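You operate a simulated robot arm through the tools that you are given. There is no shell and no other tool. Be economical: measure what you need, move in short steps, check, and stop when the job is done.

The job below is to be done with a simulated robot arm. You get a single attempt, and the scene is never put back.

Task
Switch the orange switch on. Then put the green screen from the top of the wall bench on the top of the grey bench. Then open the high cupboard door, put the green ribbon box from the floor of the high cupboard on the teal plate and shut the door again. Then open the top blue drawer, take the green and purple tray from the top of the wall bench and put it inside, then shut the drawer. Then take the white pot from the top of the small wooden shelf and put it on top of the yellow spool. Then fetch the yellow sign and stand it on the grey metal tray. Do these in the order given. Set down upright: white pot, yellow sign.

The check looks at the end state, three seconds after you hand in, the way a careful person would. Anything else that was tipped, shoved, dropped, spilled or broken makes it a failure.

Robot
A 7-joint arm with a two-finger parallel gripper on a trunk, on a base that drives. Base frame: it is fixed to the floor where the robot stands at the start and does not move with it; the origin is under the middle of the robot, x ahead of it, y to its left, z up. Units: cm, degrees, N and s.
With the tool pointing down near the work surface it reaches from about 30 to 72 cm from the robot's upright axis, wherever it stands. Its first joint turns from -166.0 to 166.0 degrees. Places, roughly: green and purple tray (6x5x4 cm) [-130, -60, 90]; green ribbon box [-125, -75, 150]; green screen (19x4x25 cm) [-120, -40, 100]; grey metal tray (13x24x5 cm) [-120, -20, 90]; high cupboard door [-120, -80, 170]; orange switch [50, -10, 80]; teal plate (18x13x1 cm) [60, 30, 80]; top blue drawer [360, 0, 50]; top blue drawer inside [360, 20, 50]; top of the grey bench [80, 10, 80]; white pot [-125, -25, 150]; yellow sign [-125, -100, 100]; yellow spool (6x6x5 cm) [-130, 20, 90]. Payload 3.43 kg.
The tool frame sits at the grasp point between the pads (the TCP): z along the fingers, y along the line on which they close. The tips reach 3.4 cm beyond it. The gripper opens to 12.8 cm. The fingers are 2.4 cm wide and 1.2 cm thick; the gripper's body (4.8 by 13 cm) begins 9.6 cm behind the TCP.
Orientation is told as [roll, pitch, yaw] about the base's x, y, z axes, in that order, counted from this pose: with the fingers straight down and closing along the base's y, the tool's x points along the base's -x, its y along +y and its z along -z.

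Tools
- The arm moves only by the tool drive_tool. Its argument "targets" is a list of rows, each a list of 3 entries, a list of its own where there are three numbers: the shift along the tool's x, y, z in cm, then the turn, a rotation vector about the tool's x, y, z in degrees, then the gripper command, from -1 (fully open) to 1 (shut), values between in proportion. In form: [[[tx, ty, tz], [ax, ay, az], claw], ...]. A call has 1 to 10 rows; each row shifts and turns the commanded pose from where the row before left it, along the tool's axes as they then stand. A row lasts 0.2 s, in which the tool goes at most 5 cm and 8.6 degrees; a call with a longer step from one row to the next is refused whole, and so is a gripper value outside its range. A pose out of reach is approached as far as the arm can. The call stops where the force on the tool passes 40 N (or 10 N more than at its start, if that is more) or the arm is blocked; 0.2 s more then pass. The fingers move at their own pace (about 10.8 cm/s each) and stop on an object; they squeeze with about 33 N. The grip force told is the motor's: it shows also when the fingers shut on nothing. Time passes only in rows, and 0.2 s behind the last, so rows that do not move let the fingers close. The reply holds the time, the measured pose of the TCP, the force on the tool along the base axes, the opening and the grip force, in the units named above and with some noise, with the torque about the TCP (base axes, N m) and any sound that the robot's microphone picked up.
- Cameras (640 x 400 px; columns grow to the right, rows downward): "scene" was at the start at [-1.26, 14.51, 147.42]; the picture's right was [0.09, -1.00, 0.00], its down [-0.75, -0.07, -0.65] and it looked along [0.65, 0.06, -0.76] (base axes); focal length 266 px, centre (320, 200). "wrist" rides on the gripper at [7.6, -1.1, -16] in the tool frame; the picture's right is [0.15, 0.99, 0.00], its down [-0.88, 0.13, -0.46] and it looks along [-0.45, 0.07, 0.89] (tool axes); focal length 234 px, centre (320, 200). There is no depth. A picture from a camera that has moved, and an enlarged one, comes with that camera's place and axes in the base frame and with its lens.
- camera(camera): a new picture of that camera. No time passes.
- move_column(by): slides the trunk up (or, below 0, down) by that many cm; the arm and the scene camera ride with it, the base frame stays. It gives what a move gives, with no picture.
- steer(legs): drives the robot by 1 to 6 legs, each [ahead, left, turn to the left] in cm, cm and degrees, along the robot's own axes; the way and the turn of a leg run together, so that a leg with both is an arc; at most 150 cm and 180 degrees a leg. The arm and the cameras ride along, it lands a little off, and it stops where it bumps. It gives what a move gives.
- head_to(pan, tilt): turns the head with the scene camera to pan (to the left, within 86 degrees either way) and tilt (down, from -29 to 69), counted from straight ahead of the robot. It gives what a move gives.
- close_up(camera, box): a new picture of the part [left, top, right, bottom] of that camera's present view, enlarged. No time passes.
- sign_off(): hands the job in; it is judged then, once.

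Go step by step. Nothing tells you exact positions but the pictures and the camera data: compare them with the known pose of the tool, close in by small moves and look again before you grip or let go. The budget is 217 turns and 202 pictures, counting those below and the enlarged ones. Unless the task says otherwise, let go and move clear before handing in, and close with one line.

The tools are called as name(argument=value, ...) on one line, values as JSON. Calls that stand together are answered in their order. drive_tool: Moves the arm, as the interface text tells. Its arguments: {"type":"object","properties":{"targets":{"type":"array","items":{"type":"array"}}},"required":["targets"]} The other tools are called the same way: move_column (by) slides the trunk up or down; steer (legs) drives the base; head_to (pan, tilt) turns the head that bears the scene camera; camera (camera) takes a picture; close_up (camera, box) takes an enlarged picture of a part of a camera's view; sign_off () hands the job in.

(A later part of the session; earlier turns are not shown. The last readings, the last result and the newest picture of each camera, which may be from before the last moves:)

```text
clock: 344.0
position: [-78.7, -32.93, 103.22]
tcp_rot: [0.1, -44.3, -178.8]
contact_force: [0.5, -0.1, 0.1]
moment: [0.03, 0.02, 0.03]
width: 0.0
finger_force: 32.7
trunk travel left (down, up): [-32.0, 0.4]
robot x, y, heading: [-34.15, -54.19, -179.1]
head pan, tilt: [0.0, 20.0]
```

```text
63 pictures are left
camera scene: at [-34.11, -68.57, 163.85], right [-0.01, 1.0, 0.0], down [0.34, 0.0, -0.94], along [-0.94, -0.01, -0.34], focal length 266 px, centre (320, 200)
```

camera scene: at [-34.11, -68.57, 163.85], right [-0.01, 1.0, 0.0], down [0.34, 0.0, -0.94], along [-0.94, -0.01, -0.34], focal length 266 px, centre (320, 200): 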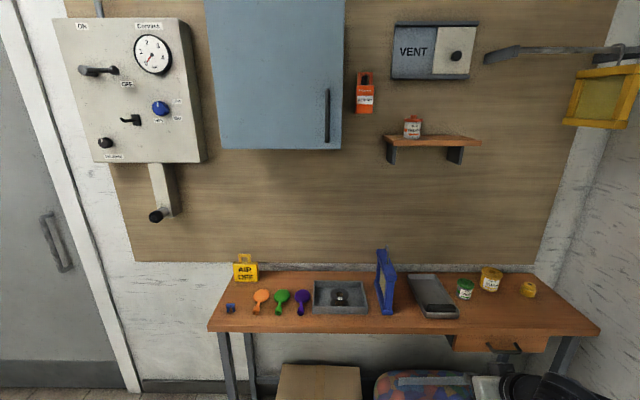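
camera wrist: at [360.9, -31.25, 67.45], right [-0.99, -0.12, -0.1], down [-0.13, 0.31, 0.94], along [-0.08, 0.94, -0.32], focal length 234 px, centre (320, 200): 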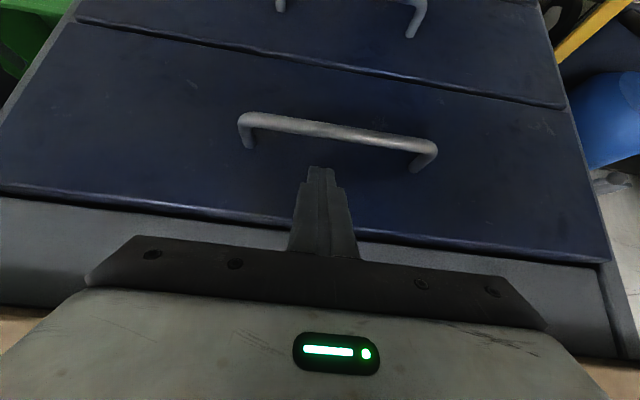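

Raise the arm to shelf height and approach.

drive_tool(targets=[[[-3.5, 0, -3.5], [0, 0, 0], 0], [[-3.5, 0, -3.5], [0, 0, 0], -0.2], [[-3.5, 0, -3.5], [0, 0, 0], -0.2], [[-3.5, 0, -3.5], [0, 0, 0], -0.2], [[-3.5, 0, -3.5], [0, 0, 0], -0.2], [[-3.5, 0, -3.5], [0, 0, 0], -0.2], [[-3.5, 0, -3.5], [0, 0, 0], -0.2], [[-3.5, 0, -3.5], [0, 0, 0], -0.2], [[-3.5, 0, -3.5], [0, 0, 0], -0.2], [[-3.5, 0, -3.5], [0, 0, 0], -0.2]])

steer(legs=[[22, 4, -0.9]])

drive_tool(targets=[[[-3.5, 0, -3.5], [0, 0, 0], -0.2], [[-3, 0, -3], [0, 0, 0], -0.2], [[0, 0, 0], [0, 0, 0], -0.2]])

camera(camera="wrist")

camera(camera="scene")

```text
clock: 346.2
position: [-79.51, -32.91, 152.84]
tcp_rot: [0.1, -44.3, -178.7]
contact_force: [-0.1, -0.6, -0.3]
moment: [0.01, 0.01, -0.02]
width: 7.69
finger_force: 0.1
trunk travel left (down, up): [-32.0, 0.4]
robot x, y, heading: [-33.9, -54.19, -178.9]
head pan, tilt: [0.0, 20.0]
```

```text
clock: 347.9
position: [-101.07, -36.31, 152.68]
tcp_rot: [0.1, -44.3, -179.6]
contact_force: [0.1, -0.5, -0.6]
moment: [-0.01, 0.0, -0.01]
width: 7.68
finger_force: 0.1
trunk travel left (down, up): [-32.0, 0.4]
robot x, y, heading: [-55.74, -58.23, 180.0]
head pan, tilt: [0.0, 20.0]
```

```text
clock: 348.7
position: [-101.05, -36.49, 161.88]
tcp_rot: [0.1, -44.3, -179.6]
contact_force: [0.2, 0.0, 0.5]
moment: [-0.02, 0.02, -0.05]
width: 7.69
finger_force: 0.2
trunk travel left (down, up): [-32.0, 0.4]
robot x, y, heading: [-56.02, -58.28, 179.9]
head pan, tilt: [0.0, 20.0]
```

```text
62 pictures are left
camera wrist: at [-84.43, -35.09, 167.96], right [0.11, -0.99, -0.1], down [-0.31, -0.13, 0.94], along [-0.94, -0.08, -0.32], focal length 234 px, centre (320, 200)
```

wrist: 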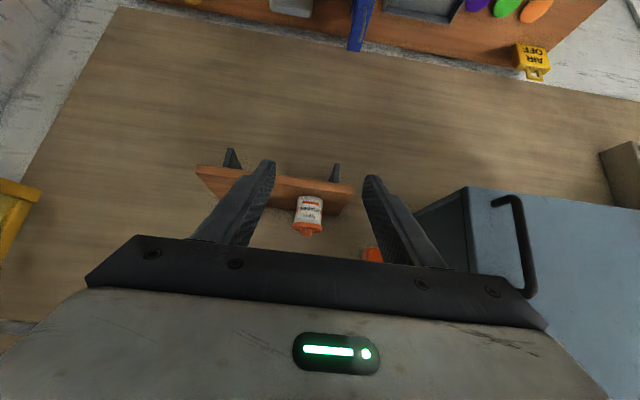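

```text
61 pictures are left
camera scene: at [-56.26, -72.72, 163.86], right [0.0, 1.0, 0.0], down [0.34, 0.0, -0.94], along [-0.94, 0.0, -0.34], focal length 266 px, centre (320, 200)
```

scene: 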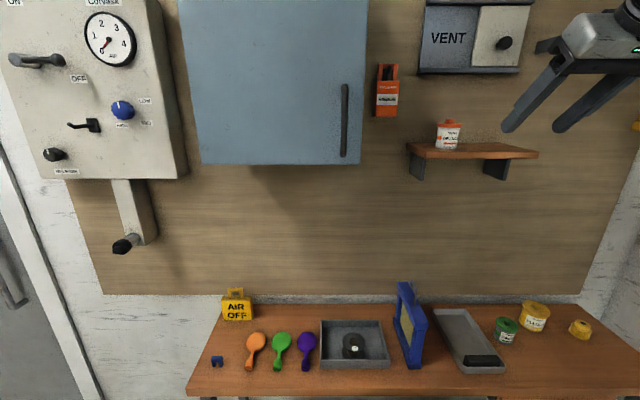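

close_up(camera="wrist", box=[250, 150, 410, 250])

close_up(camera="scene", box=[400, 90, 560, 190])

```text
4.00 times, centred on (330, 200) of wrist
camera zoom: at [-84.43, -35.09, 167.96], right [0.11, -0.99, -0.1], down [-0.31, -0.13, 0.94], along [-0.94, -0.08, -0.32], focal length 937 px, centre (280, 200)
```

zoom: 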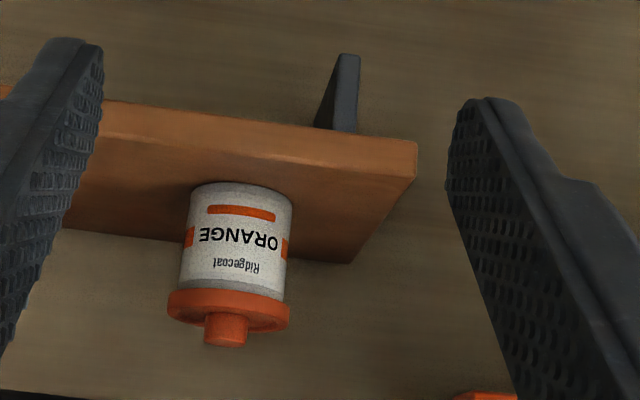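

```text
4.00 times, centred on (480, 140) of scene
camera zoom: at [-56.26, -72.72, 163.86], right [0.0, 1.0, 0.0], down [0.34, 0.0, -0.94], along [-0.94, 0.0, -0.34], focal length 1065 px, centre (-320, 440)
```

zoom: 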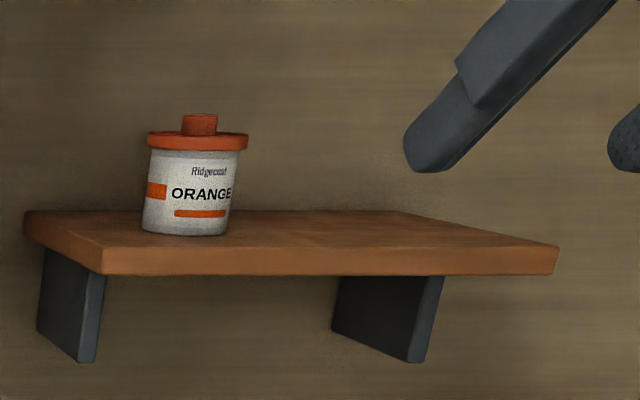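

Pot: axis ≈ [-134.5, -36.6], base z≈151.5, body Ø6.3, lid to 158.5. I move the base 13 cm nearer and go to a pre-grasp point.

steer(legs=[[13, 0, 0]])

drive_tool(targets=[[[-2.8, 0, 2.8], [0, 0, 0], -0.41], [[-2.8, 0, 2.8], [0, 0, 0], -0.41], [[-2.4, 0, 2.4], [0, 0, 0], -0.41], [[0, 0, 0], [0, 0, 0], -0.41]])

camera(camera="wrist")

camera(camera="scene")

```text
clock: 350.0
position: [-114.19, -36.33, 161.85]
tcp_rot: [0.1, -44.2, -179.6]
contact_force: [0.3, 0.2, 0.2]
moment: [0.02, 0.0, 0.01]
width: 7.66
finger_force: 0.0
trunk travel left (down, up): [-32.0, 0.4]
robot x, y, heading: [-69.24, -58.55, 179.9]
head pan, tilt: [0.0, 20.0]
```

```text
clock: 351.0
position: [-125.25, -36.09, 161.77]
tcp_rot: [0.1, -44.3, -179.7]
contact_force: [-0.1, -0.4, -0.3]
moment: [0.01, -0.02, 0.03]
width: 9.02
finger_force: 0.1
trunk travel left (down, up): [-32.0, 0.4]
robot x, y, heading: [-68.81, -58.68, 179.9]
head pan, tilt: [0.0, 20.0]
```

```text
58 pictures are left
camera wrist: at [-108.69, -35.07, 167.8], right [0.11, -0.99, -0.1], down [-0.31, -0.13, 0.94], along [-0.94, -0.07, -0.32], focal length 234 px, centre (320, 200)
```

wrist: 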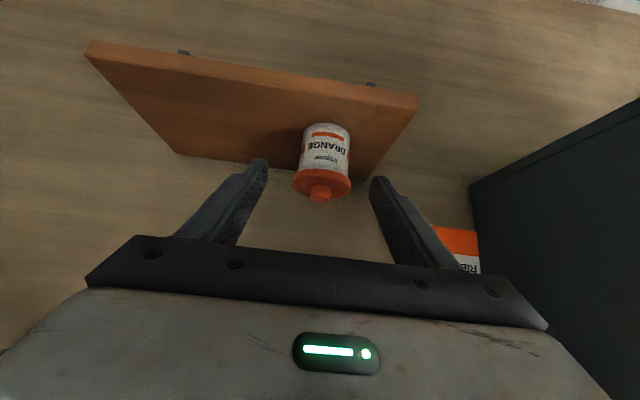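

```text
57 pictures are left
camera scene: at [-69.23, -72.7, 163.86], right [0.0, 1.0, 0.0], down [0.34, 0.0, -0.94], along [-0.94, 0.0, -0.34], focal length 266 px, centre (320, 200)
```

scene: 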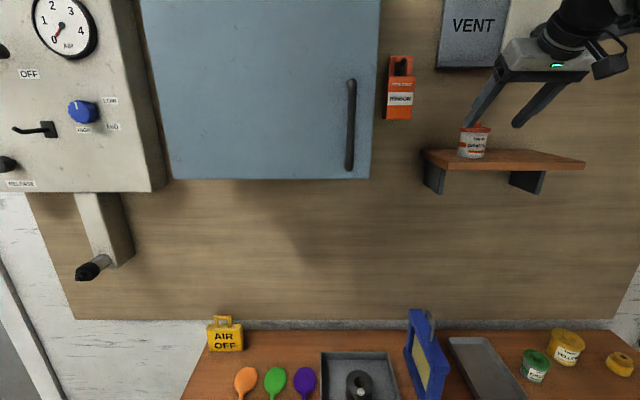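

Aligned. Advance onto the pot in two stages.

drive_tool(targets=[[[-0.5, 0.15, 3.4], [0, 0, 0], -0.41], [[-0.5, 0.15, 3.4], [0, 0, 0], -0.41], [[0, 0, 0], [0, 0, 0], -0.41]])

camera(camera="wrist")

close_up(camera="scene", box=[420, 40, 600, 190])

```text
clock: 351.8
position: [-130.71, -36.86, 157.47]
tcp_rot: [0.1, -44.3, -179.7]
contact_force: [0.5, 0.0, -0.8]
moment: [-0.01, 0.01, -0.04]
width: 9.03
finger_force: 0.1
trunk travel left (down, up): [-32.0, 0.4]
robot x, y, heading: [-69.22, -58.77, 180.0]
head pan, tilt: [0.0, 20.0]
```

```text
56 pictures are left
camera wrist: at [-114.1, -35.54, 163.53], right [0.11, -0.99, -0.1], down [-0.31, -0.13, 0.94], along [-0.94, -0.07, -0.32], focal length 234 px, centre (320, 200)
```

wrist: 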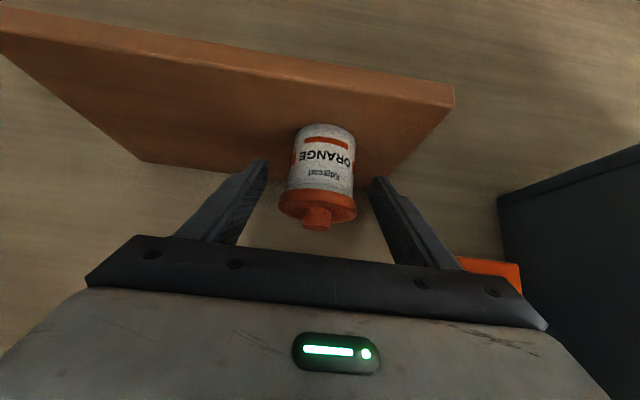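

```text
2.67 times, centred on (510, 115) of scene
camera zoom: at [-69.23, -72.7, 163.86], right [0.0, 1.0, 0.0], down [0.34, 0.0, -0.94], along [-0.94, 0.0, -0.34], focal length 710 px, centre (-187, 427)
```

zoom: 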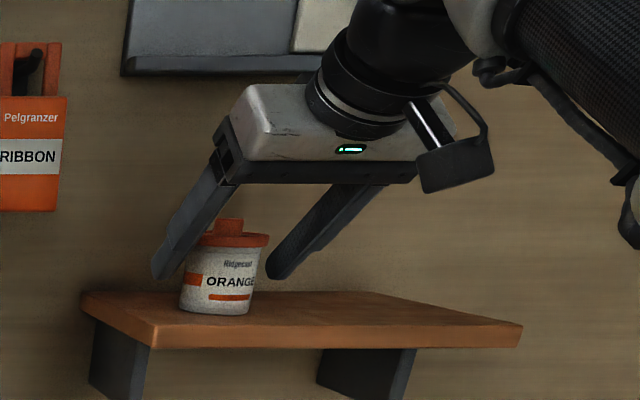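

Pot is centred between the fingers. Final advance and close.

drive_tool(targets=[[[-0.3, 0, 1.6], [0, 0, 0], -0.41], [[-0.2, 0, 1.4], [0, 0, 0], -0.41], [[0, 0, 0], [0, 0, 0], -0.1], [[0, 0, 0], [0, 0, 0], 0.2], [[0, 0, 0], [0, 0, 0], 1], [[0, 0, 0], [0, 0, 0], 1]])

camera(camera="wrist")

close_up(camera="scene", box=[420, 40, 600, 190])

```text
clock: 353.2
position: [-133.14, -36.74, 155.75]
tcp_rot: [0.0, -44.4, -179.7]
contact_force: [-0.2, -0.6, -0.2]
moment: [-0.01, 0.0, -0.01]
width: 6.47
finger_force: 33.1
trunk travel left (down, up): [-32.0, 0.4]
robot x, y, heading: [-68.83, -58.82, 179.9]
head pan, tilt: [0.0, 20.0]
heard: snap
```

```text
54 pictures are left
camera wrist: at [-116.57, -35.52, 161.76], right [0.11, -0.99, -0.1], down [-0.31, -0.13, 0.94], along [-0.94, -0.07, -0.32], focal length 234 px, centre (320, 200)
```

wrist: 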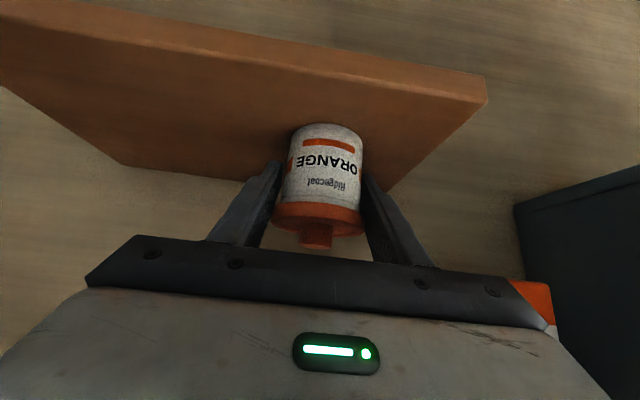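

```text
2.67 times, centred on (510, 115) of scene
camera zoom: at [-69.24, -72.69, 163.86], right [0.0, 1.0, 0.0], down [0.34, 0.0, -0.94], along [-0.94, 0.0, -0.34], focal length 710 px, centre (-187, 427)
```

zoom: 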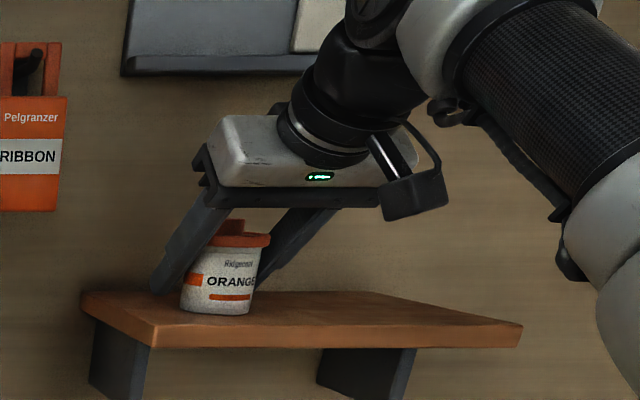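

A "snap" was heard while closing; I inspect the pot closely before doing anything.

close_up(camera="wrist", box=[250, 110, 390, 260])

close_up(camera="scene", box=[440, 90, 520, 150])

```text
2.67 times, centred on (320, 185) of wrist
camera zoom: at [-116.57, -35.52, 161.76], right [0.11, -0.99, -0.1], down [-0.31, -0.13, 0.94], along [-0.94, -0.07, -0.32], focal length 624 px, centre (320, 240)
```

zoom: 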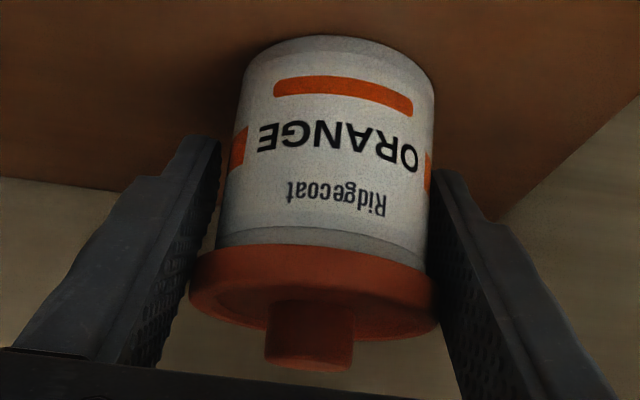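

```text
6.67 times, centred on (480, 120) of scene
camera zoom: at [-69.24, -72.69, 163.86], right [0.0, 1.0, 0.0], down [0.34, 0.0, -0.94], along [-0.94, 0.0, -0.34], focal length 1775 px, centre (-747, 733)
```

zoom: 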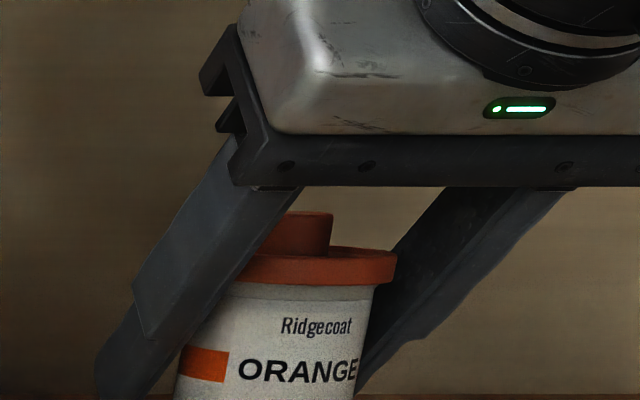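

The pot looks intact with its lid on. I lift gently and check again.

drive_tool(targets=[[[-0.5, 0, -0.5], [0, 0, 0], 1], [[-1, 0, -1], [0, 0, 0], 1], [[1.4, 0, -1.4], [0, 0, 0], 1], [[2, 0, -2], [0, 0, 0], 1], [[2.5, 0, -2.5], [0, 0, 0], 1], [[2.5, 0, -2.5], [0, 0, 0], 1], [[2.5, 0, -2.5], [0, 0, 0], 1], [[0, 0, 0], [0, 0, 0], 1]])

camera(camera="wrist")

camera(camera="scene")

```text
clock: 355.0
position: [-117.81, -36.55, 158.04]
tcp_rot: [0.1, -44.3, -179.6]
contact_force: [1.3, 0.7, -0.4]
moment: [-0.02, 0.0, -0.03]
width: 6.41
finger_force: 32.7
trunk travel left (down, up): [-32.0, 0.4]
robot x, y, heading: [-68.71, -58.3, 180.2]
head pan, tilt: [0.0, 20.0]
```

```text
50 pictures are left
camera wrist: at [-101.18, -35.35, 164.02], right [0.11, -0.99, -0.1], down [-0.31, -0.13, 0.94], along [-0.94, -0.08, -0.32], focal length 234 px, centre (320, 200)
```

wrist: 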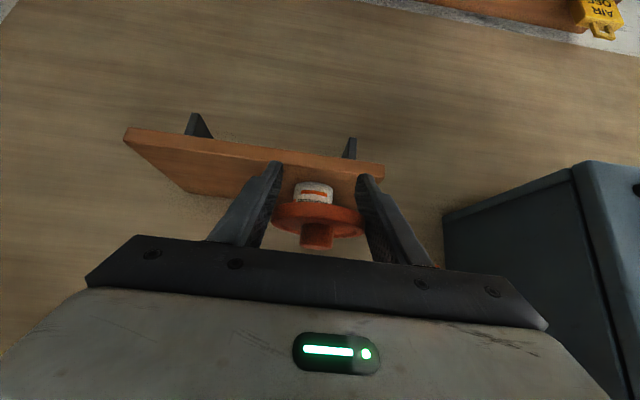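

```text
49 pictures are left
camera scene: at [-69.25, -72.69, 163.86], right [0.0, 1.0, 0.0], down [0.34, 0.0, -0.94], along [-0.94, 0.0, -0.34], focal length 266 px, centre (320, 200)
```

scene: 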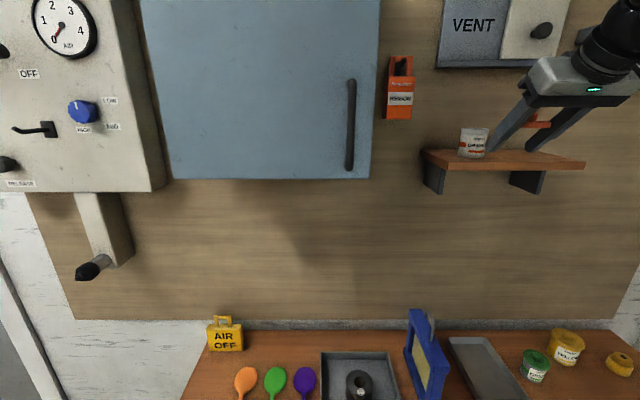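

The gripper had caught the lid, which popped off; the pot stayed on the shelf. I check the pot, then will put the lid back exactly and regrip lower.

close_up(camera="scene", box=[430, 90, 590, 190])

close_up(camera="wrist", box=[250, 150, 390, 260])

```text
4.00 times, centred on (510, 140) of scene
camera zoom: at [-69.25, -72.69, 163.86], right [0.0, 1.0, 0.0], down [0.34, 0.0, -0.94], along [-0.94, 0.0, -0.34], focal length 1065 px, centre (-440, 440)
```

zoom: 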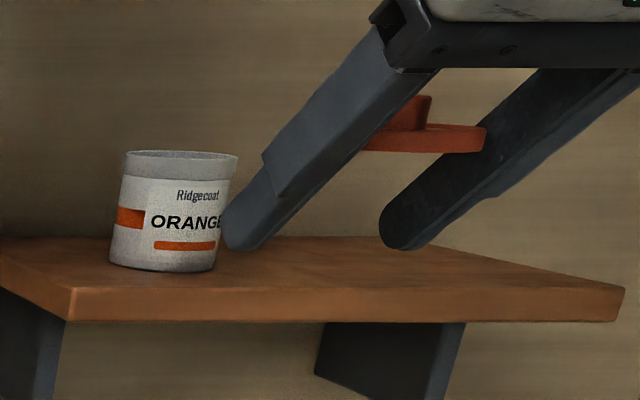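

```text
3.64 times, centred on (320, 205) of wrist
camera zoom: at [-101.18, -35.35, 164.02], right [0.11, -0.99, -0.1], down [-0.31, -0.13, 0.94], along [-0.94, -0.08, -0.32], focal length 852 px, centre (320, 182)
```

zoom: 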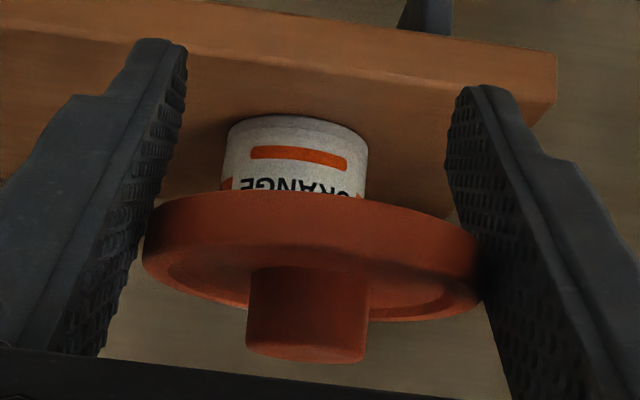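

Pot has not moved. I reverse the path to hover the lid just above the pot.

drive_tool(targets=[[[-2.745, 0.05, 2.675], [0, 0, 0], 1], [[-2.745, 0.05, 2.675], [0, 0, 0], 1], [[-2.745, 0.05, 2.675], [0, 0, 0], 1], [[-1.8, 0.05, 1.75], [0, 0, 0], 1], [[-0.945, 0, 0.925], [0, 0, 0], 1], [[0, 0, 0], [0, 0, 0], 1]])

close_up(camera="scene", box=[430, 90, 590, 190])

close_up(camera="wrist", box=[250, 110, 390, 260])

```text
clock: 356.4
position: [-133.05, -36.88, 158.09]
tcp_rot: [0.2, -44.3, -179.7]
contact_force: [-0.1, -0.5, 0.9]
moment: [0.01, 0.02, -0.02]
width: 6.36
finger_force: 33.3
trunk travel left (down, up): [-32.0, 0.4]
robot x, y, heading: [-68.61, -58.62, 180.1]
head pan, tilt: [0.0, 20.0]
```

```text
4.00 times, centred on (510, 140) of scene
camera zoom: at [-69.23, -72.69, 163.86], right [0.0, 1.0, 0.0], down [0.34, 0.0, -0.94], along [-0.94, 0.0, -0.34], focal length 1065 px, centre (-440, 440)
```

zoom: 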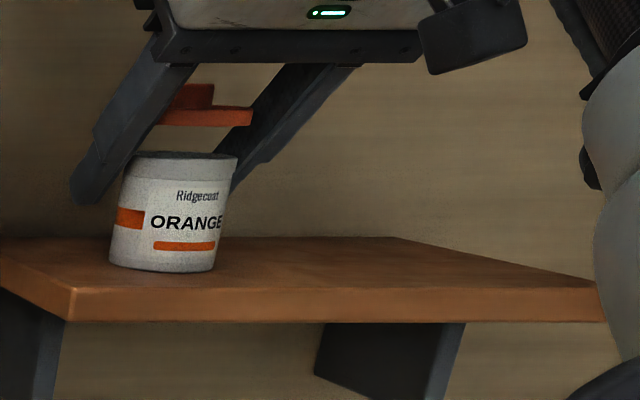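

```text
2.67 times, centred on (320, 185) of wrist
camera zoom: at [-116.52, -35.67, 164.07], right [0.11, -0.99, -0.1], down [-0.31, -0.13, 0.94], along [-0.94, -0.07, -0.32], focal length 624 px, centre (320, 240)
```

zoom: 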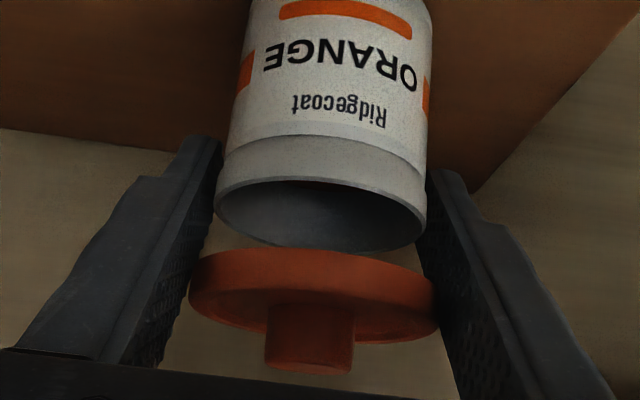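

The lid hovers above the pot, matching its original relation. Lower it in small steps.

drive_tool(targets=[[[0.4, -0.14, 0.5], [0, 0, 0], 1], [[0.42, 0, 0.43], [0, 0, 0], 1], [[0.35, 0, 0.36], [0, 0, 0], 1], [[0.28, 0, 0.29], [0, 0, 0], 1], [[0, 0, 0], [0, 0, 0], 1]])

close_up(camera="wrist", box=[250, 110, 390, 260])

```text
clock: 357.6
position: [-133.24, -36.8, 156.0]
tcp_rot: [0.1, -44.3, -179.7]
contact_force: [1.2, 0.3, 0.5]
moment: [0.0, 0.0, 0.01]
width: 6.38
finger_force: 33.6
trunk travel left (down, up): [-32.0, 0.4]
robot x, y, heading: [-68.9, -58.48, 180.1]
head pan, tilt: [0.0, 20.0]
```

```text
2.67 times, centred on (320, 185) of wrist
camera zoom: at [-116.61, -35.54, 161.99], right [0.11, -0.99, -0.1], down [-0.31, -0.13, 0.94], along [-0.94, -0.07, -0.32], focal length 624 px, centre (320, 240)
```

zoom: 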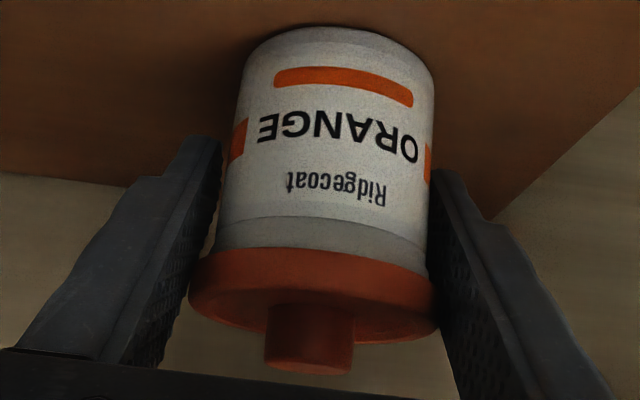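

Nearly seated; press it down gently until it resists.

drive_tool(targets=[[[0.12, 0, 0.12], [0, 0, 0], 1], [[0.1, 0, 0.1], [0, 0, 0], 1], [[0.1, 0, 0.1], [0, 0, 0], 1], [[0.1, 0, 0.1], [0, 0, 0], 1]])

close_up(camera="wrist", box=[250, 110, 390, 260])

```text
clock: 358.6
position: [-133.14, -36.7, 155.6]
tcp_rot: [0.1, -44.5, -179.7]
contact_force: [-2.6, 0.9, 10.9]
moment: [0.07, -0.28, 0.02]
width: 6.39
finger_force: 32.8
trunk travel left (down, up): [-32.0, 0.4]
robot x, y, heading: [-69.13, -58.37, 179.8]
head pan, tilt: [0.0, 20.0]
```

```text
2.67 times, centred on (320, 185) of wrist
camera zoom: at [-116.55, -35.57, 161.55], right [0.11, -0.99, -0.1], down [-0.31, -0.13, 0.94], along [-0.95, -0.07, -0.32], focal length 624 px, centre (320, 240)
```

zoom: 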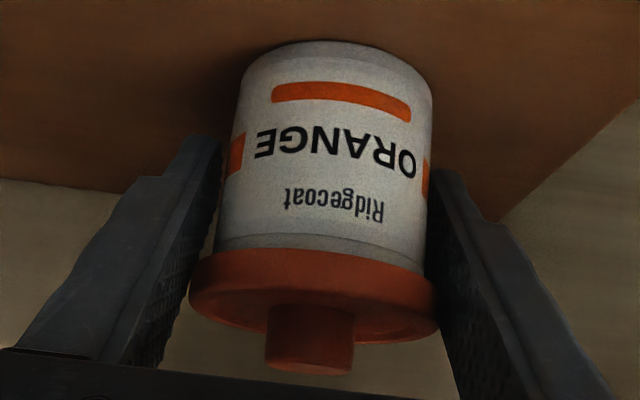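

Contact at 11 N. Push a bit more to seat it.

drive_tool(targets=[[[0.12, 0, 0.12], [0, 0, 0], 1], [[0.12, 0, 0.12], [0, 0, 0], 1], [[0.12, 0, 0.12], [0, 0, 0], 1]])

```text
clock: 359.3
position: [-133.19, -36.87, 155.64]
tcp_rot: [-0.1, -45.3, -179.6]
contact_force: [1.1, 1.7, 9.1]
moment: [0.01, -0.27, 0.04]
width: 6.36
finger_force: 32.9
trunk travel left (down, up): [-32.0, 0.4]
robot x, y, heading: [-68.5, -58.08, 180.1]
head pan, tilt: [0.0, 20.0]
stopped in row 3: the force on the tool passed its limit at 42 N (the readings are from after the stop); the commanded pose is now the measured one
```

It is seated firmly at 42 N. I open the fingers and look.

drive_tool(targets=[[[0, 0, 0], [0, 0, 0], 0.3], [[0, 0, 0], [0, 0, 0], -0.1], [[0, 0, 0], [0, 0, 0], -0.41], [[0, 0, 0], [0, 0, 0], -0.41]])

close_up(camera="wrist", box=[250, 110, 390, 260])

close_up(camera="scene", box=[430, 90, 590, 190])

```text
clock: 360.3
position: [-133.37, -36.77, 155.45]
tcp_rot: [0.1, -44.9, -179.7]
contact_force: [-0.5, 0.6, -0.3]
moment: [0.01, 0.0, -0.01]
width: 9.03
finger_force: 0.0
trunk travel left (down, up): [-32.0, 0.4]
robot x, y, heading: [-68.75, -58.6, 179.7]
head pan, tilt: [0.0, 20.0]
heard: snap
```

```text
2.67 times, centred on (320, 185) of wrist
camera zoom: at [-116.62, -35.59, 161.22], right [0.11, -0.99, -0.1], down [-0.3, -0.13, 0.94], along [-0.95, -0.07, -0.31], focal length 624 px, centre (320, 240)
```

zoom: 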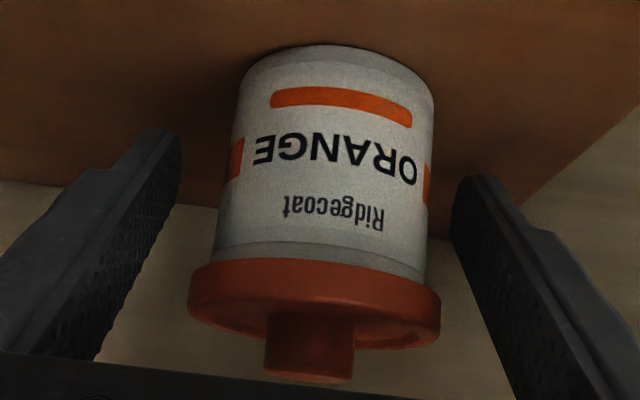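

```text
4.00 times, centred on (510, 140) of scene
camera zoom: at [-69.25, -72.69, 163.86], right [0.0, 1.0, 0.0], down [0.34, 0.0, -0.94], along [-0.94, 0.0, -0.34], focal length 1065 px, centre (-440, 440)
```

zoom: 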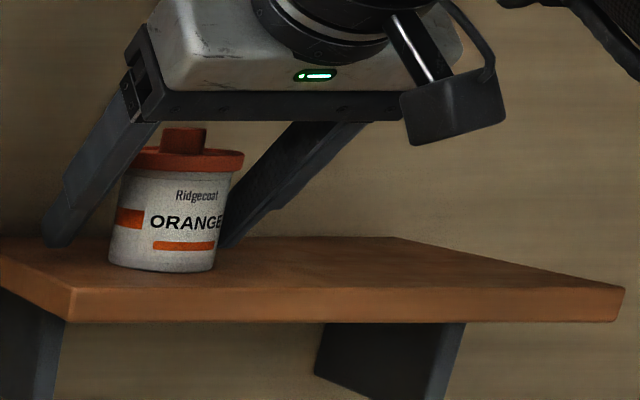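

The second snap means the lid clicked back on. Now I withdraw, flatten the tool to about 25° below horizontal so the fingers take only the body, and re-approach.

drive_tool(targets=[[[0, 0, -2], [0, 0, 0], -0.41], [[0, 0, -3], [0, 0, 0], -0.41], [[0, 0, -3.5], [0, 0, 0], -0.41], [[0, 0, 0], [0, -6.7, 0], -0.41], [[0, 0, 0], [0, -6.7, 0], -0.41], [[0, 0, 0], [0, -6.6, 0], -0.41], [[3.2, 0, 0.2], [0, 0, 0], -0.41], [[0, 0, 0], [0, 0, 0], -0.41]])

camera(camera="wrist")

close_up(camera="scene", box=[430, 70, 590, 190])

```text
clock: 362.1
position: [-126.14, -36.72, 158.54]
tcp_rot: [0.0, -65.0, -179.5]
contact_force: [0.1, 0.3, -0.5]
moment: [0.03, 0.01, 0.02]
width: 9.03
finger_force: 0.0
trunk travel left (down, up): [-32.0, 0.4]
robot x, y, heading: [-69.18, -58.56, 179.9]
head pan, tilt: [0.0, 20.0]
```

```text
40 pictures are left
camera wrist: at [-108.41, -35.55, 158.25], right [0.07, -0.99, -0.13], down [0.04, -0.13, 0.99], along [-1.0, -0.07, 0.03], focal length 234 px, centre (320, 200)
```

wrist: 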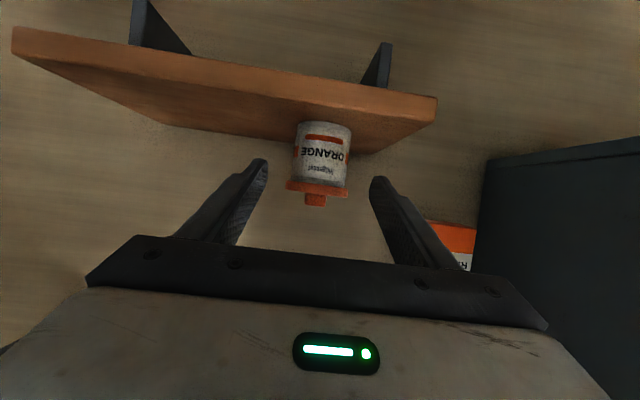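

```text
3.33 times, centred on (510, 130) of scene
camera zoom: at [-69.26, -72.69, 163.86], right [0.0, 1.0, 0.0], down [0.34, 0.0, -0.94], along [-0.94, 0.0, -0.34], focal length 888 px, centre (-313, 433)
```

zoom: 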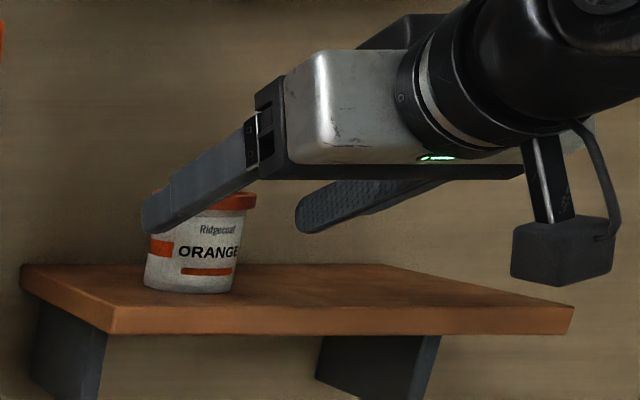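

Geometry confirmed (body z 151.7–157.2). Advance 8 cm and close on the body.

drive_tool(targets=[[[0.1, 0, 3], [0, 0, 0], -0.41], [[0.1, 0, 3], [0, 0, 0], -0.41], [[0.1, 0, 1.9], [0, 0, 0], -0.41], [[0, 0, 0], [0, 0, 0], -0.1], [[0, 0, 0], [0, 0, 0], 0.1], [[0, 0, 0], [0, 0, 0], 1], [[0, 0, 0], [0, 0, 0], 1]])

close_up(camera="wrist", box=[230, 100, 410, 260])

```text
clock: 363.7
position: [-133.23, -36.77, 154.95]
tcp_rot: [0.1, -65.1, -179.6]
contact_force: [-0.3, 0.6, 0.0]
moment: [0.03, 0.03, 0.01]
width: 5.51
finger_force: 32.9
trunk travel left (down, up): [-32.0, 0.4]
robot x, y, heading: [-69.15, -58.64, 180.1]
head pan, tilt: [0.0, 20.0]
```

```text
2.50 times, centred on (320, 180) of wrist
camera zoom: at [-115.46, -35.53, 154.56], right [0.07, -0.99, -0.13], down [0.04, -0.13, 0.99], along [-1.0, -0.07, 0.03], focal length 585 px, centre (320, 250)
```

zoom: 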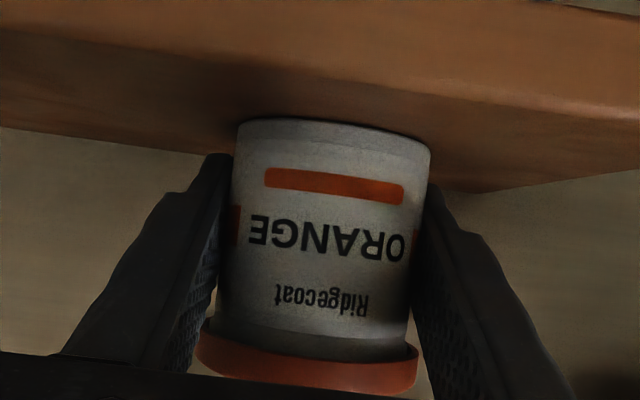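

Gripped on the body at 5.5 cm, no snap. Lift and withdraw.

drive_tool(targets=[[[-0.5, 0, -0.25], [0, 0, 0], 1], [[-1.1, 0, -0.5], [0, 0, 0], 1], [[-1.1, 0, -0.5], [0, 0, 0], 1], [[1.3, 0, -2.7], [0, 0, 0], 1], [[1.69, 0, -3.62], [0, 0, 0], 1], [[1.69, 0, -3.62], [0, 0, 0], 1], [[1.69, 0, -3.62], [0, 0, 0], 1], [[1.69, 0, -3.62], [0, 0, 0], 1], [[0, 0, 0], [0, 0, 0], 1]])

camera(camera="wrist")

```text
clock: 365.7
position: [-114.15, -36.75, 157.76]
tcp_rot: [-0.2, -65.0, -179.5]
contact_force: [0.3, 1.2, -2.0]
moment: [0.0, 0.01, 0.0]
width: 5.51
finger_force: 33.2
trunk travel left (down, up): [-32.0, 0.4]
robot x, y, heading: [-69.13, -58.49, 179.9]
head pan, tilt: [0.0, 20.0]
```

```text
37 pictures are left
camera wrist: at [-96.5, -35.49, 157.6], right [0.07, -0.99, -0.13], down [0.04, -0.13, 0.99], along [-1.0, -0.07, 0.03], focal length 234 px, centre (320, 200)
```

wrist: 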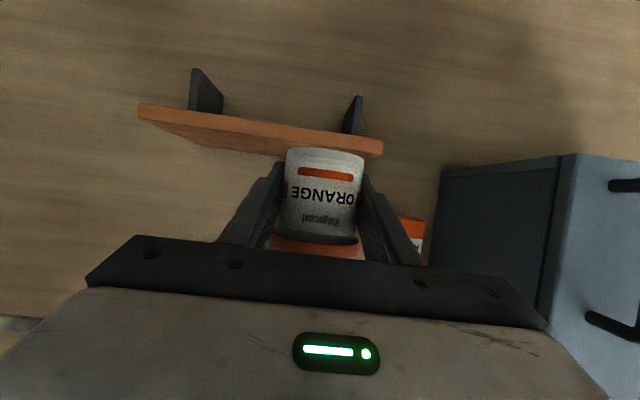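

Pot (with lid) is in hand. I back off, shift right toward the spool, and lower the column.

steer(legs=[[-22, 0, 0], [0, -55, 0]])

move_column(by=-26)

head_to(pan=-10, tilt=35)

camera(camera="scene")

```text
clock: 372.7
position: [-91.93, 17.99, 157.78]
tcp_rot: [0.0, -65.0, -179.6]
contact_force: [1.0, -0.1, -1.1]
moment: [0.0, 0.02, -0.02]
width: 5.56
finger_force: 33.4
trunk travel left (down, up): [-32.0, 0.4]
robot x, y, heading: [-46.66, -3.72, 179.8]
head pan, tilt: [0.0, 20.0]
```

```text
clock: 375.4
position: [-91.78, 18.0, 131.87]
tcp_rot: [-0.1, -65.0, -179.7]
contact_force: [0.9, 0.4, -1.3]
moment: [0.02, 0.01, 0.04]
width: 5.55
finger_force: 32.8
trunk travel left (down, up): [-6.0, 26.4]
robot x, y, heading: [-46.5, -3.8, 179.7]
head pan, tilt: [0.0, 20.0]
```

```text
clock: 376.2
position: [-91.93, 18.0, 131.82]
tcp_rot: [-0.1, -65.0, -179.7]
contact_force: [0.0, -0.4, -1.4]
moment: [-0.01, 0.0, -0.05]
width: 5.56
finger_force: 33.3
trunk travel left (down, up): [-6.0, 26.4]
robot x, y, heading: [-46.68, -3.77, 179.8]
head pan, tilt: [-10.0, 35.0]
```

```text
36 pictures are left
camera scene: at [-46.32, -16.58, 135.48], right [0.18, 0.98, 0.0], down [0.56, -0.1, -0.82], along [-0.81, 0.14, -0.57], focal length 266 px, centre (320, 200)
```

scene: 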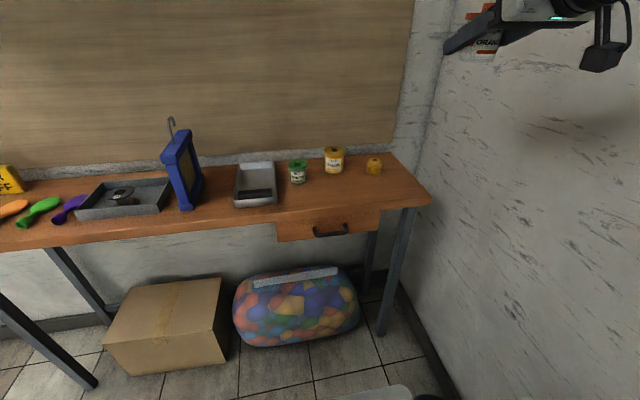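

close_up(camera="scene", box=[270, 130, 430, 230])

```text
4.00 times, centred on (350, 180) of scene
camera zoom: at [-46.32, -16.58, 135.48], right [0.18, 0.98, 0.0], down [0.56, -0.1, -0.82], along [-0.81, 0.14, -0.57], focal length 1065 px, centre (200, 280)
```

zoom: 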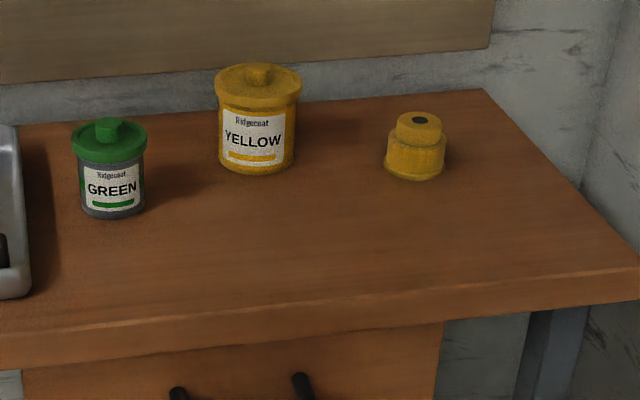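

Spool axis ≈ [-128.3, 17.4], top z≈92.5; yellow pot's edge is at y≈7.7, so the gripper fits. I drive forward and lower the pot to hover height.

steer(legs=[[21, 0, 0]])

drive_tool(targets=[[[3.6, 0, 1.7], [0, 0, 0], 1], [[3.6, 0, 1.7], [0, 0, 0], 1], [[3.6, 0, 1.7], [0, 0, 0], 1], [[3.6, 0, 1.7], [0, 0, 0], 1], [[3.6, 0, 1.7], [0, 0, 0], 1], [[3.6, 0, 1.7], [0, 0, 0], 1], [[2.2, 0, 1.0], [0, 0, 0], 1], [[0, 0, 0], [0, 0, 0], 1]])

camera(camera="scene")

camera(camera="wrist")

```text
clock: 377.8
position: [-112.94, 18.0, 131.93]
tcp_rot: [0.0, -65.0, -179.7]
contact_force: [0.4, 0.4, -1.1]
moment: [0.0, -0.02, 0.03]
width: 5.53
finger_force: 33.5
trunk travel left (down, up): [-6.0, 26.4]
robot x, y, heading: [-67.84, -3.92, 180.1]
head pan, tilt: [-10.0, 35.0]
```

```text
clock: 379.6
position: [-113.02, 18.15, 105.57]
tcp_rot: [0.1, -64.9, -179.8]
contact_force: [-0.4, 1.0, -0.8]
moment: [0.01, 0.0, 0.02]
width: 5.53
finger_force: 33.2
trunk travel left (down, up): [-6.0, 26.4]
robot x, y, heading: [-67.64, -3.95, 179.7]
head pan, tilt: [-10.0, 35.0]
```

```text
34 pictures are left
camera scene: at [-67.47, -16.5, 135.48], right [0.18, 0.98, 0.0], down [0.56, -0.1, -0.82], along [-0.81, 0.15, -0.57], focal length 266 px, centre (320, 200)
```

scene: 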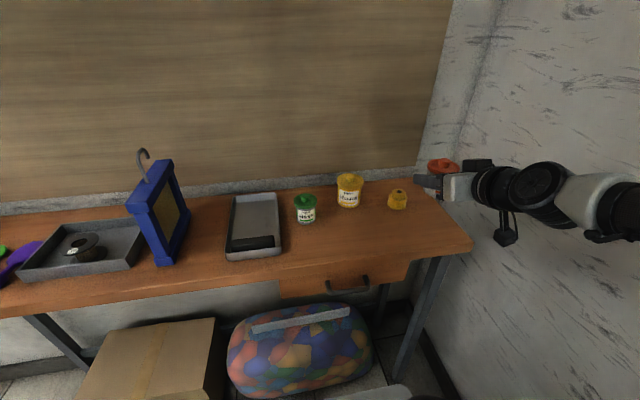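

```text
33 pictures are left
camera wrist: at [-95.33, 19.33, 105.3], right [0.07, -0.99, -0.13], down [0.04, -0.13, 0.99], along [-1.0, -0.07, 0.03], focal length 234 px, centre (320, 200)
```

wrist: 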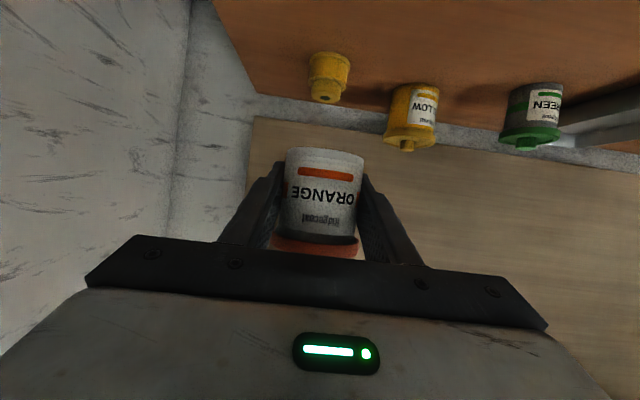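

Spool axis refined to [-127.6, 17.9]. Move over it, staying above.

drive_tool(targets=[[[-1.565, 0.05, 3.35], [0, 0, 0], 1], [[-1.565, 0.05, 3.35], [0, 0, 0], 1], [[-1.565, 0.05, 3.35], [0, 0, 0], 1], [[-1.565, 0.05, 3.35], [0, 0, 0], 1], [[2.7, 0, 1.3], [0, 0, 0], 1], [[2.7, 0, 1.3], [0, 0, 0], 1], [[0, 0, 0], [0, 0, 0], 1]])

close_up(camera="scene", box=[310, 130, 470, 230])

camera(camera="wrist")

```text
clock: 381.2
position: [-127.97, 17.97, 99.64]
tcp_rot: [0.0, -65.0, -179.8]
contact_force: [-0.1, 0.1, -0.2]
moment: [-0.02, 0.01, 0.01]
width: 5.54
finger_force: 32.9
trunk travel left (down, up): [-6.0, 26.4]
robot x, y, heading: [-67.48, -3.9, 179.6]
head pan, tilt: [-10.0, 35.0]
```

```text
4.00 times, centred on (390, 180) of scene
camera zoom: at [-67.48, -16.5, 135.48], right [0.18, 0.98, 0.0], down [0.56, -0.1, -0.82], along [-0.81, 0.15, -0.57], focal length 1065 px, centre (40, 280)
```

zoom: 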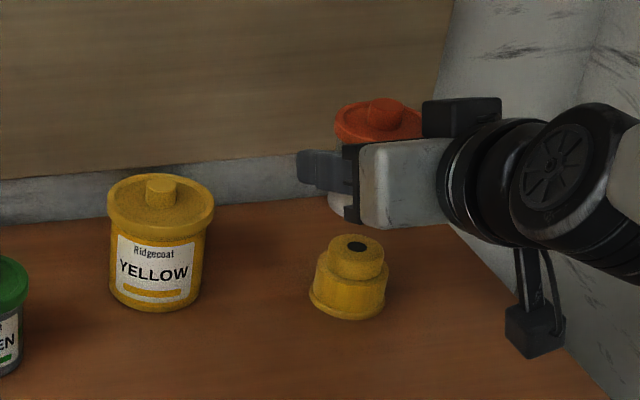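

```text
31 pictures are left
camera wrist: at [-110.18, 19.0, 99.23], right [0.07, -0.99, -0.13], down [0.04, -0.13, 0.99], along [-1.0, -0.07, 0.03], focal length 234 px, centre (320, 200)
```

wrist: 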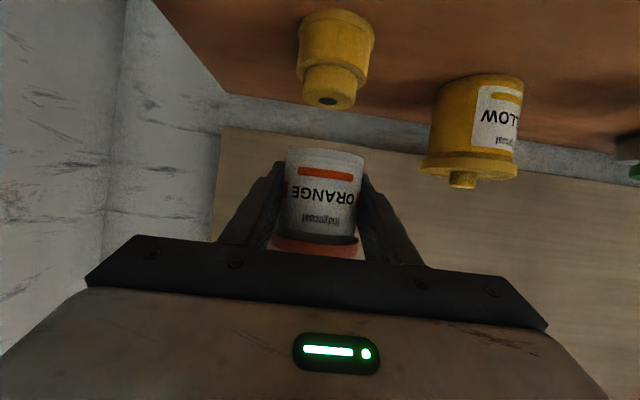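

Comparing pot and spool in both views, the pot needs about 1.2 cm more forward. Then lower close to contact.

drive_tool(targets=[[[-0.51, -0.1, 1.09], [0, 0, 0], 1], [[1.36, 0, 0.63], [0, 0, 0], 1], [[0.9, 0, 0.42], [0, 0, 0], 1], [[0.45, 0, 0.2], [0, 0, 0], 1], [[0, 0, 0], [0, 0, 0], 1]])

close_up(camera="wrist", box=[230, 60, 430, 260])

```text
clock: 382.4
position: [-129.19, 17.89, 96.55]
tcp_rot: [0.0, -65.0, -179.7]
contact_force: [-0.4, -1.1, -0.7]
moment: [-0.04, 0.02, -0.03]
width: 5.53
finger_force: 33.3
trunk travel left (down, up): [-6.0, 26.4]
robot x, y, heading: [-67.68, -3.93, 179.9]
head pan, tilt: [-10.0, 35.0]
```

```text
2.00 times, centred on (330, 160) of wrist
camera zoom: at [-111.41, 19.07, 96.3], right [0.07, -0.99, -0.13], down [0.04, -0.13, 0.99], along [-1.0, -0.07, 0.03], focal length 468 px, centre (300, 280)
```

zoom: 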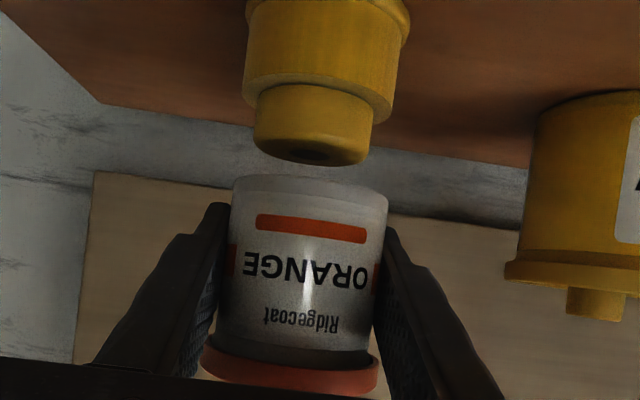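

Well aligned; about 0.8 cm left. Lower in small steps until contact.

drive_tool(targets=[[[0.14, 0, 0.45], [0, 0, 0], 1], [[0.18, 0, 0.08], [0, 0, 0], 1], [[0.18, 0, 0.08], [0, 0, 0], 1], [[0.18, 0, 0.08], [0, 0, 0], 1]])

```text
clock: 383.4
position: [-129.49, 17.86, 95.69]
tcp_rot: [0.0, -65.0, -179.7]
contact_force: [1.3, -0.1, -1.2]
moment: [0.03, 0.03, 0.01]
width: 5.56
finger_force: 33.2
trunk travel left (down, up): [-6.0, 26.4]
robot x, y, heading: [-67.7, -3.86, 179.7]
head pan, tilt: [-10.0, 35.0]
```

drive_tool(targets=[[[0.14, 0, 0.06], [0, 0, 0], 1], [[0.14, 0, 0.06], [0, 0, 0], 1], [[0.14, 0, 0.06], [0, 0, 0], 1]])

close_up(camera="wrist", box=[230, 60, 430, 260])

```text
clock: 384.2
position: [-129.43, 17.94, 95.46]
tcp_rot: [-0.1, -65.2, -179.4]
contact_force: [1.9, -0.2, 8.0]
moment: [-0.01, -0.28, 0.0]
width: 5.53
finger_force: 32.9
trunk travel left (down, up): [-6.0, 26.4]
robot x, y, heading: [-67.9, -3.82, 179.7]
head pan, tilt: [-10.0, 35.0]
```

```text
2.00 times, centred on (330, 160) of wrist
camera zoom: at [-111.78, 19.09, 95.1], right [0.07, -0.99, -0.13], down [0.04, -0.13, 0.99], along [-1.0, -0.07, 0.04], focal length 468 px, centre (300, 280)
```

zoom: 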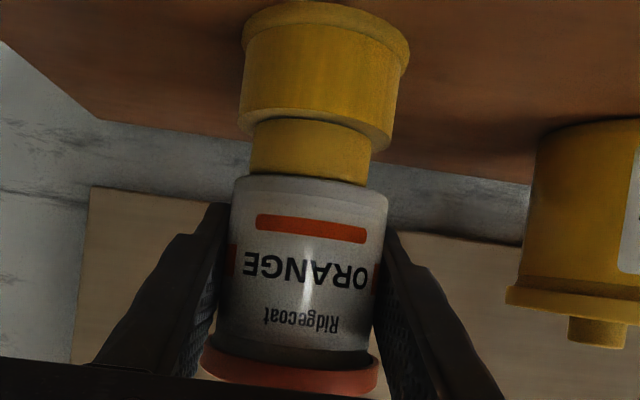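

Contact on the spool, nicely centred. Release gently and withdraw straight back along the tool axis.

drive_tool(targets=[[[-0.06, 0, -0.03], [0, 0, 0], 0.1], [[0, 0, 0], [0, 0, 0], 0], [[0, 0, 0], [0, 0, 0], -0.2], [[0, 0, 0], [0, 0, 0], -0.2], [[0, 0, -1.5], [0, 0, 0], -0.2], [[0, 0, -3], [0, 0, 0], -0.2], [[0, 0, -4], [0, 0, 0], -0.2], [[0, 0, -4], [0, 0, 0], -0.2]])

camera(camera="wrist")

```text
clock: 386.0
position: [-118.19, 17.91, 100.49]
tcp_rot: [0.1, -65.0, -179.7]
contact_force: [0.2, -0.3, 0.1]
moment: [0.01, -0.02, 0.04]
width: 7.67
finger_force: 0.0
trunk travel left (down, up): [-6.0, 26.4]
robot x, y, heading: [-67.9, -3.56, 179.9]
head pan, tilt: [-10.0, 35.0]
```

```text
28 pictures are left
camera wrist: at [-100.5, 19.08, 100.29], right [0.07, -0.99, -0.13], down [0.04, -0.13, 0.99], along [-1.0, -0.07, 0.03], focal length 234 px, centre (320, 200)
```

wrist: 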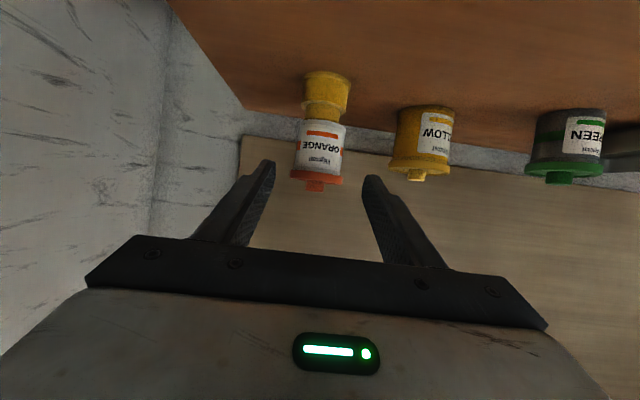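

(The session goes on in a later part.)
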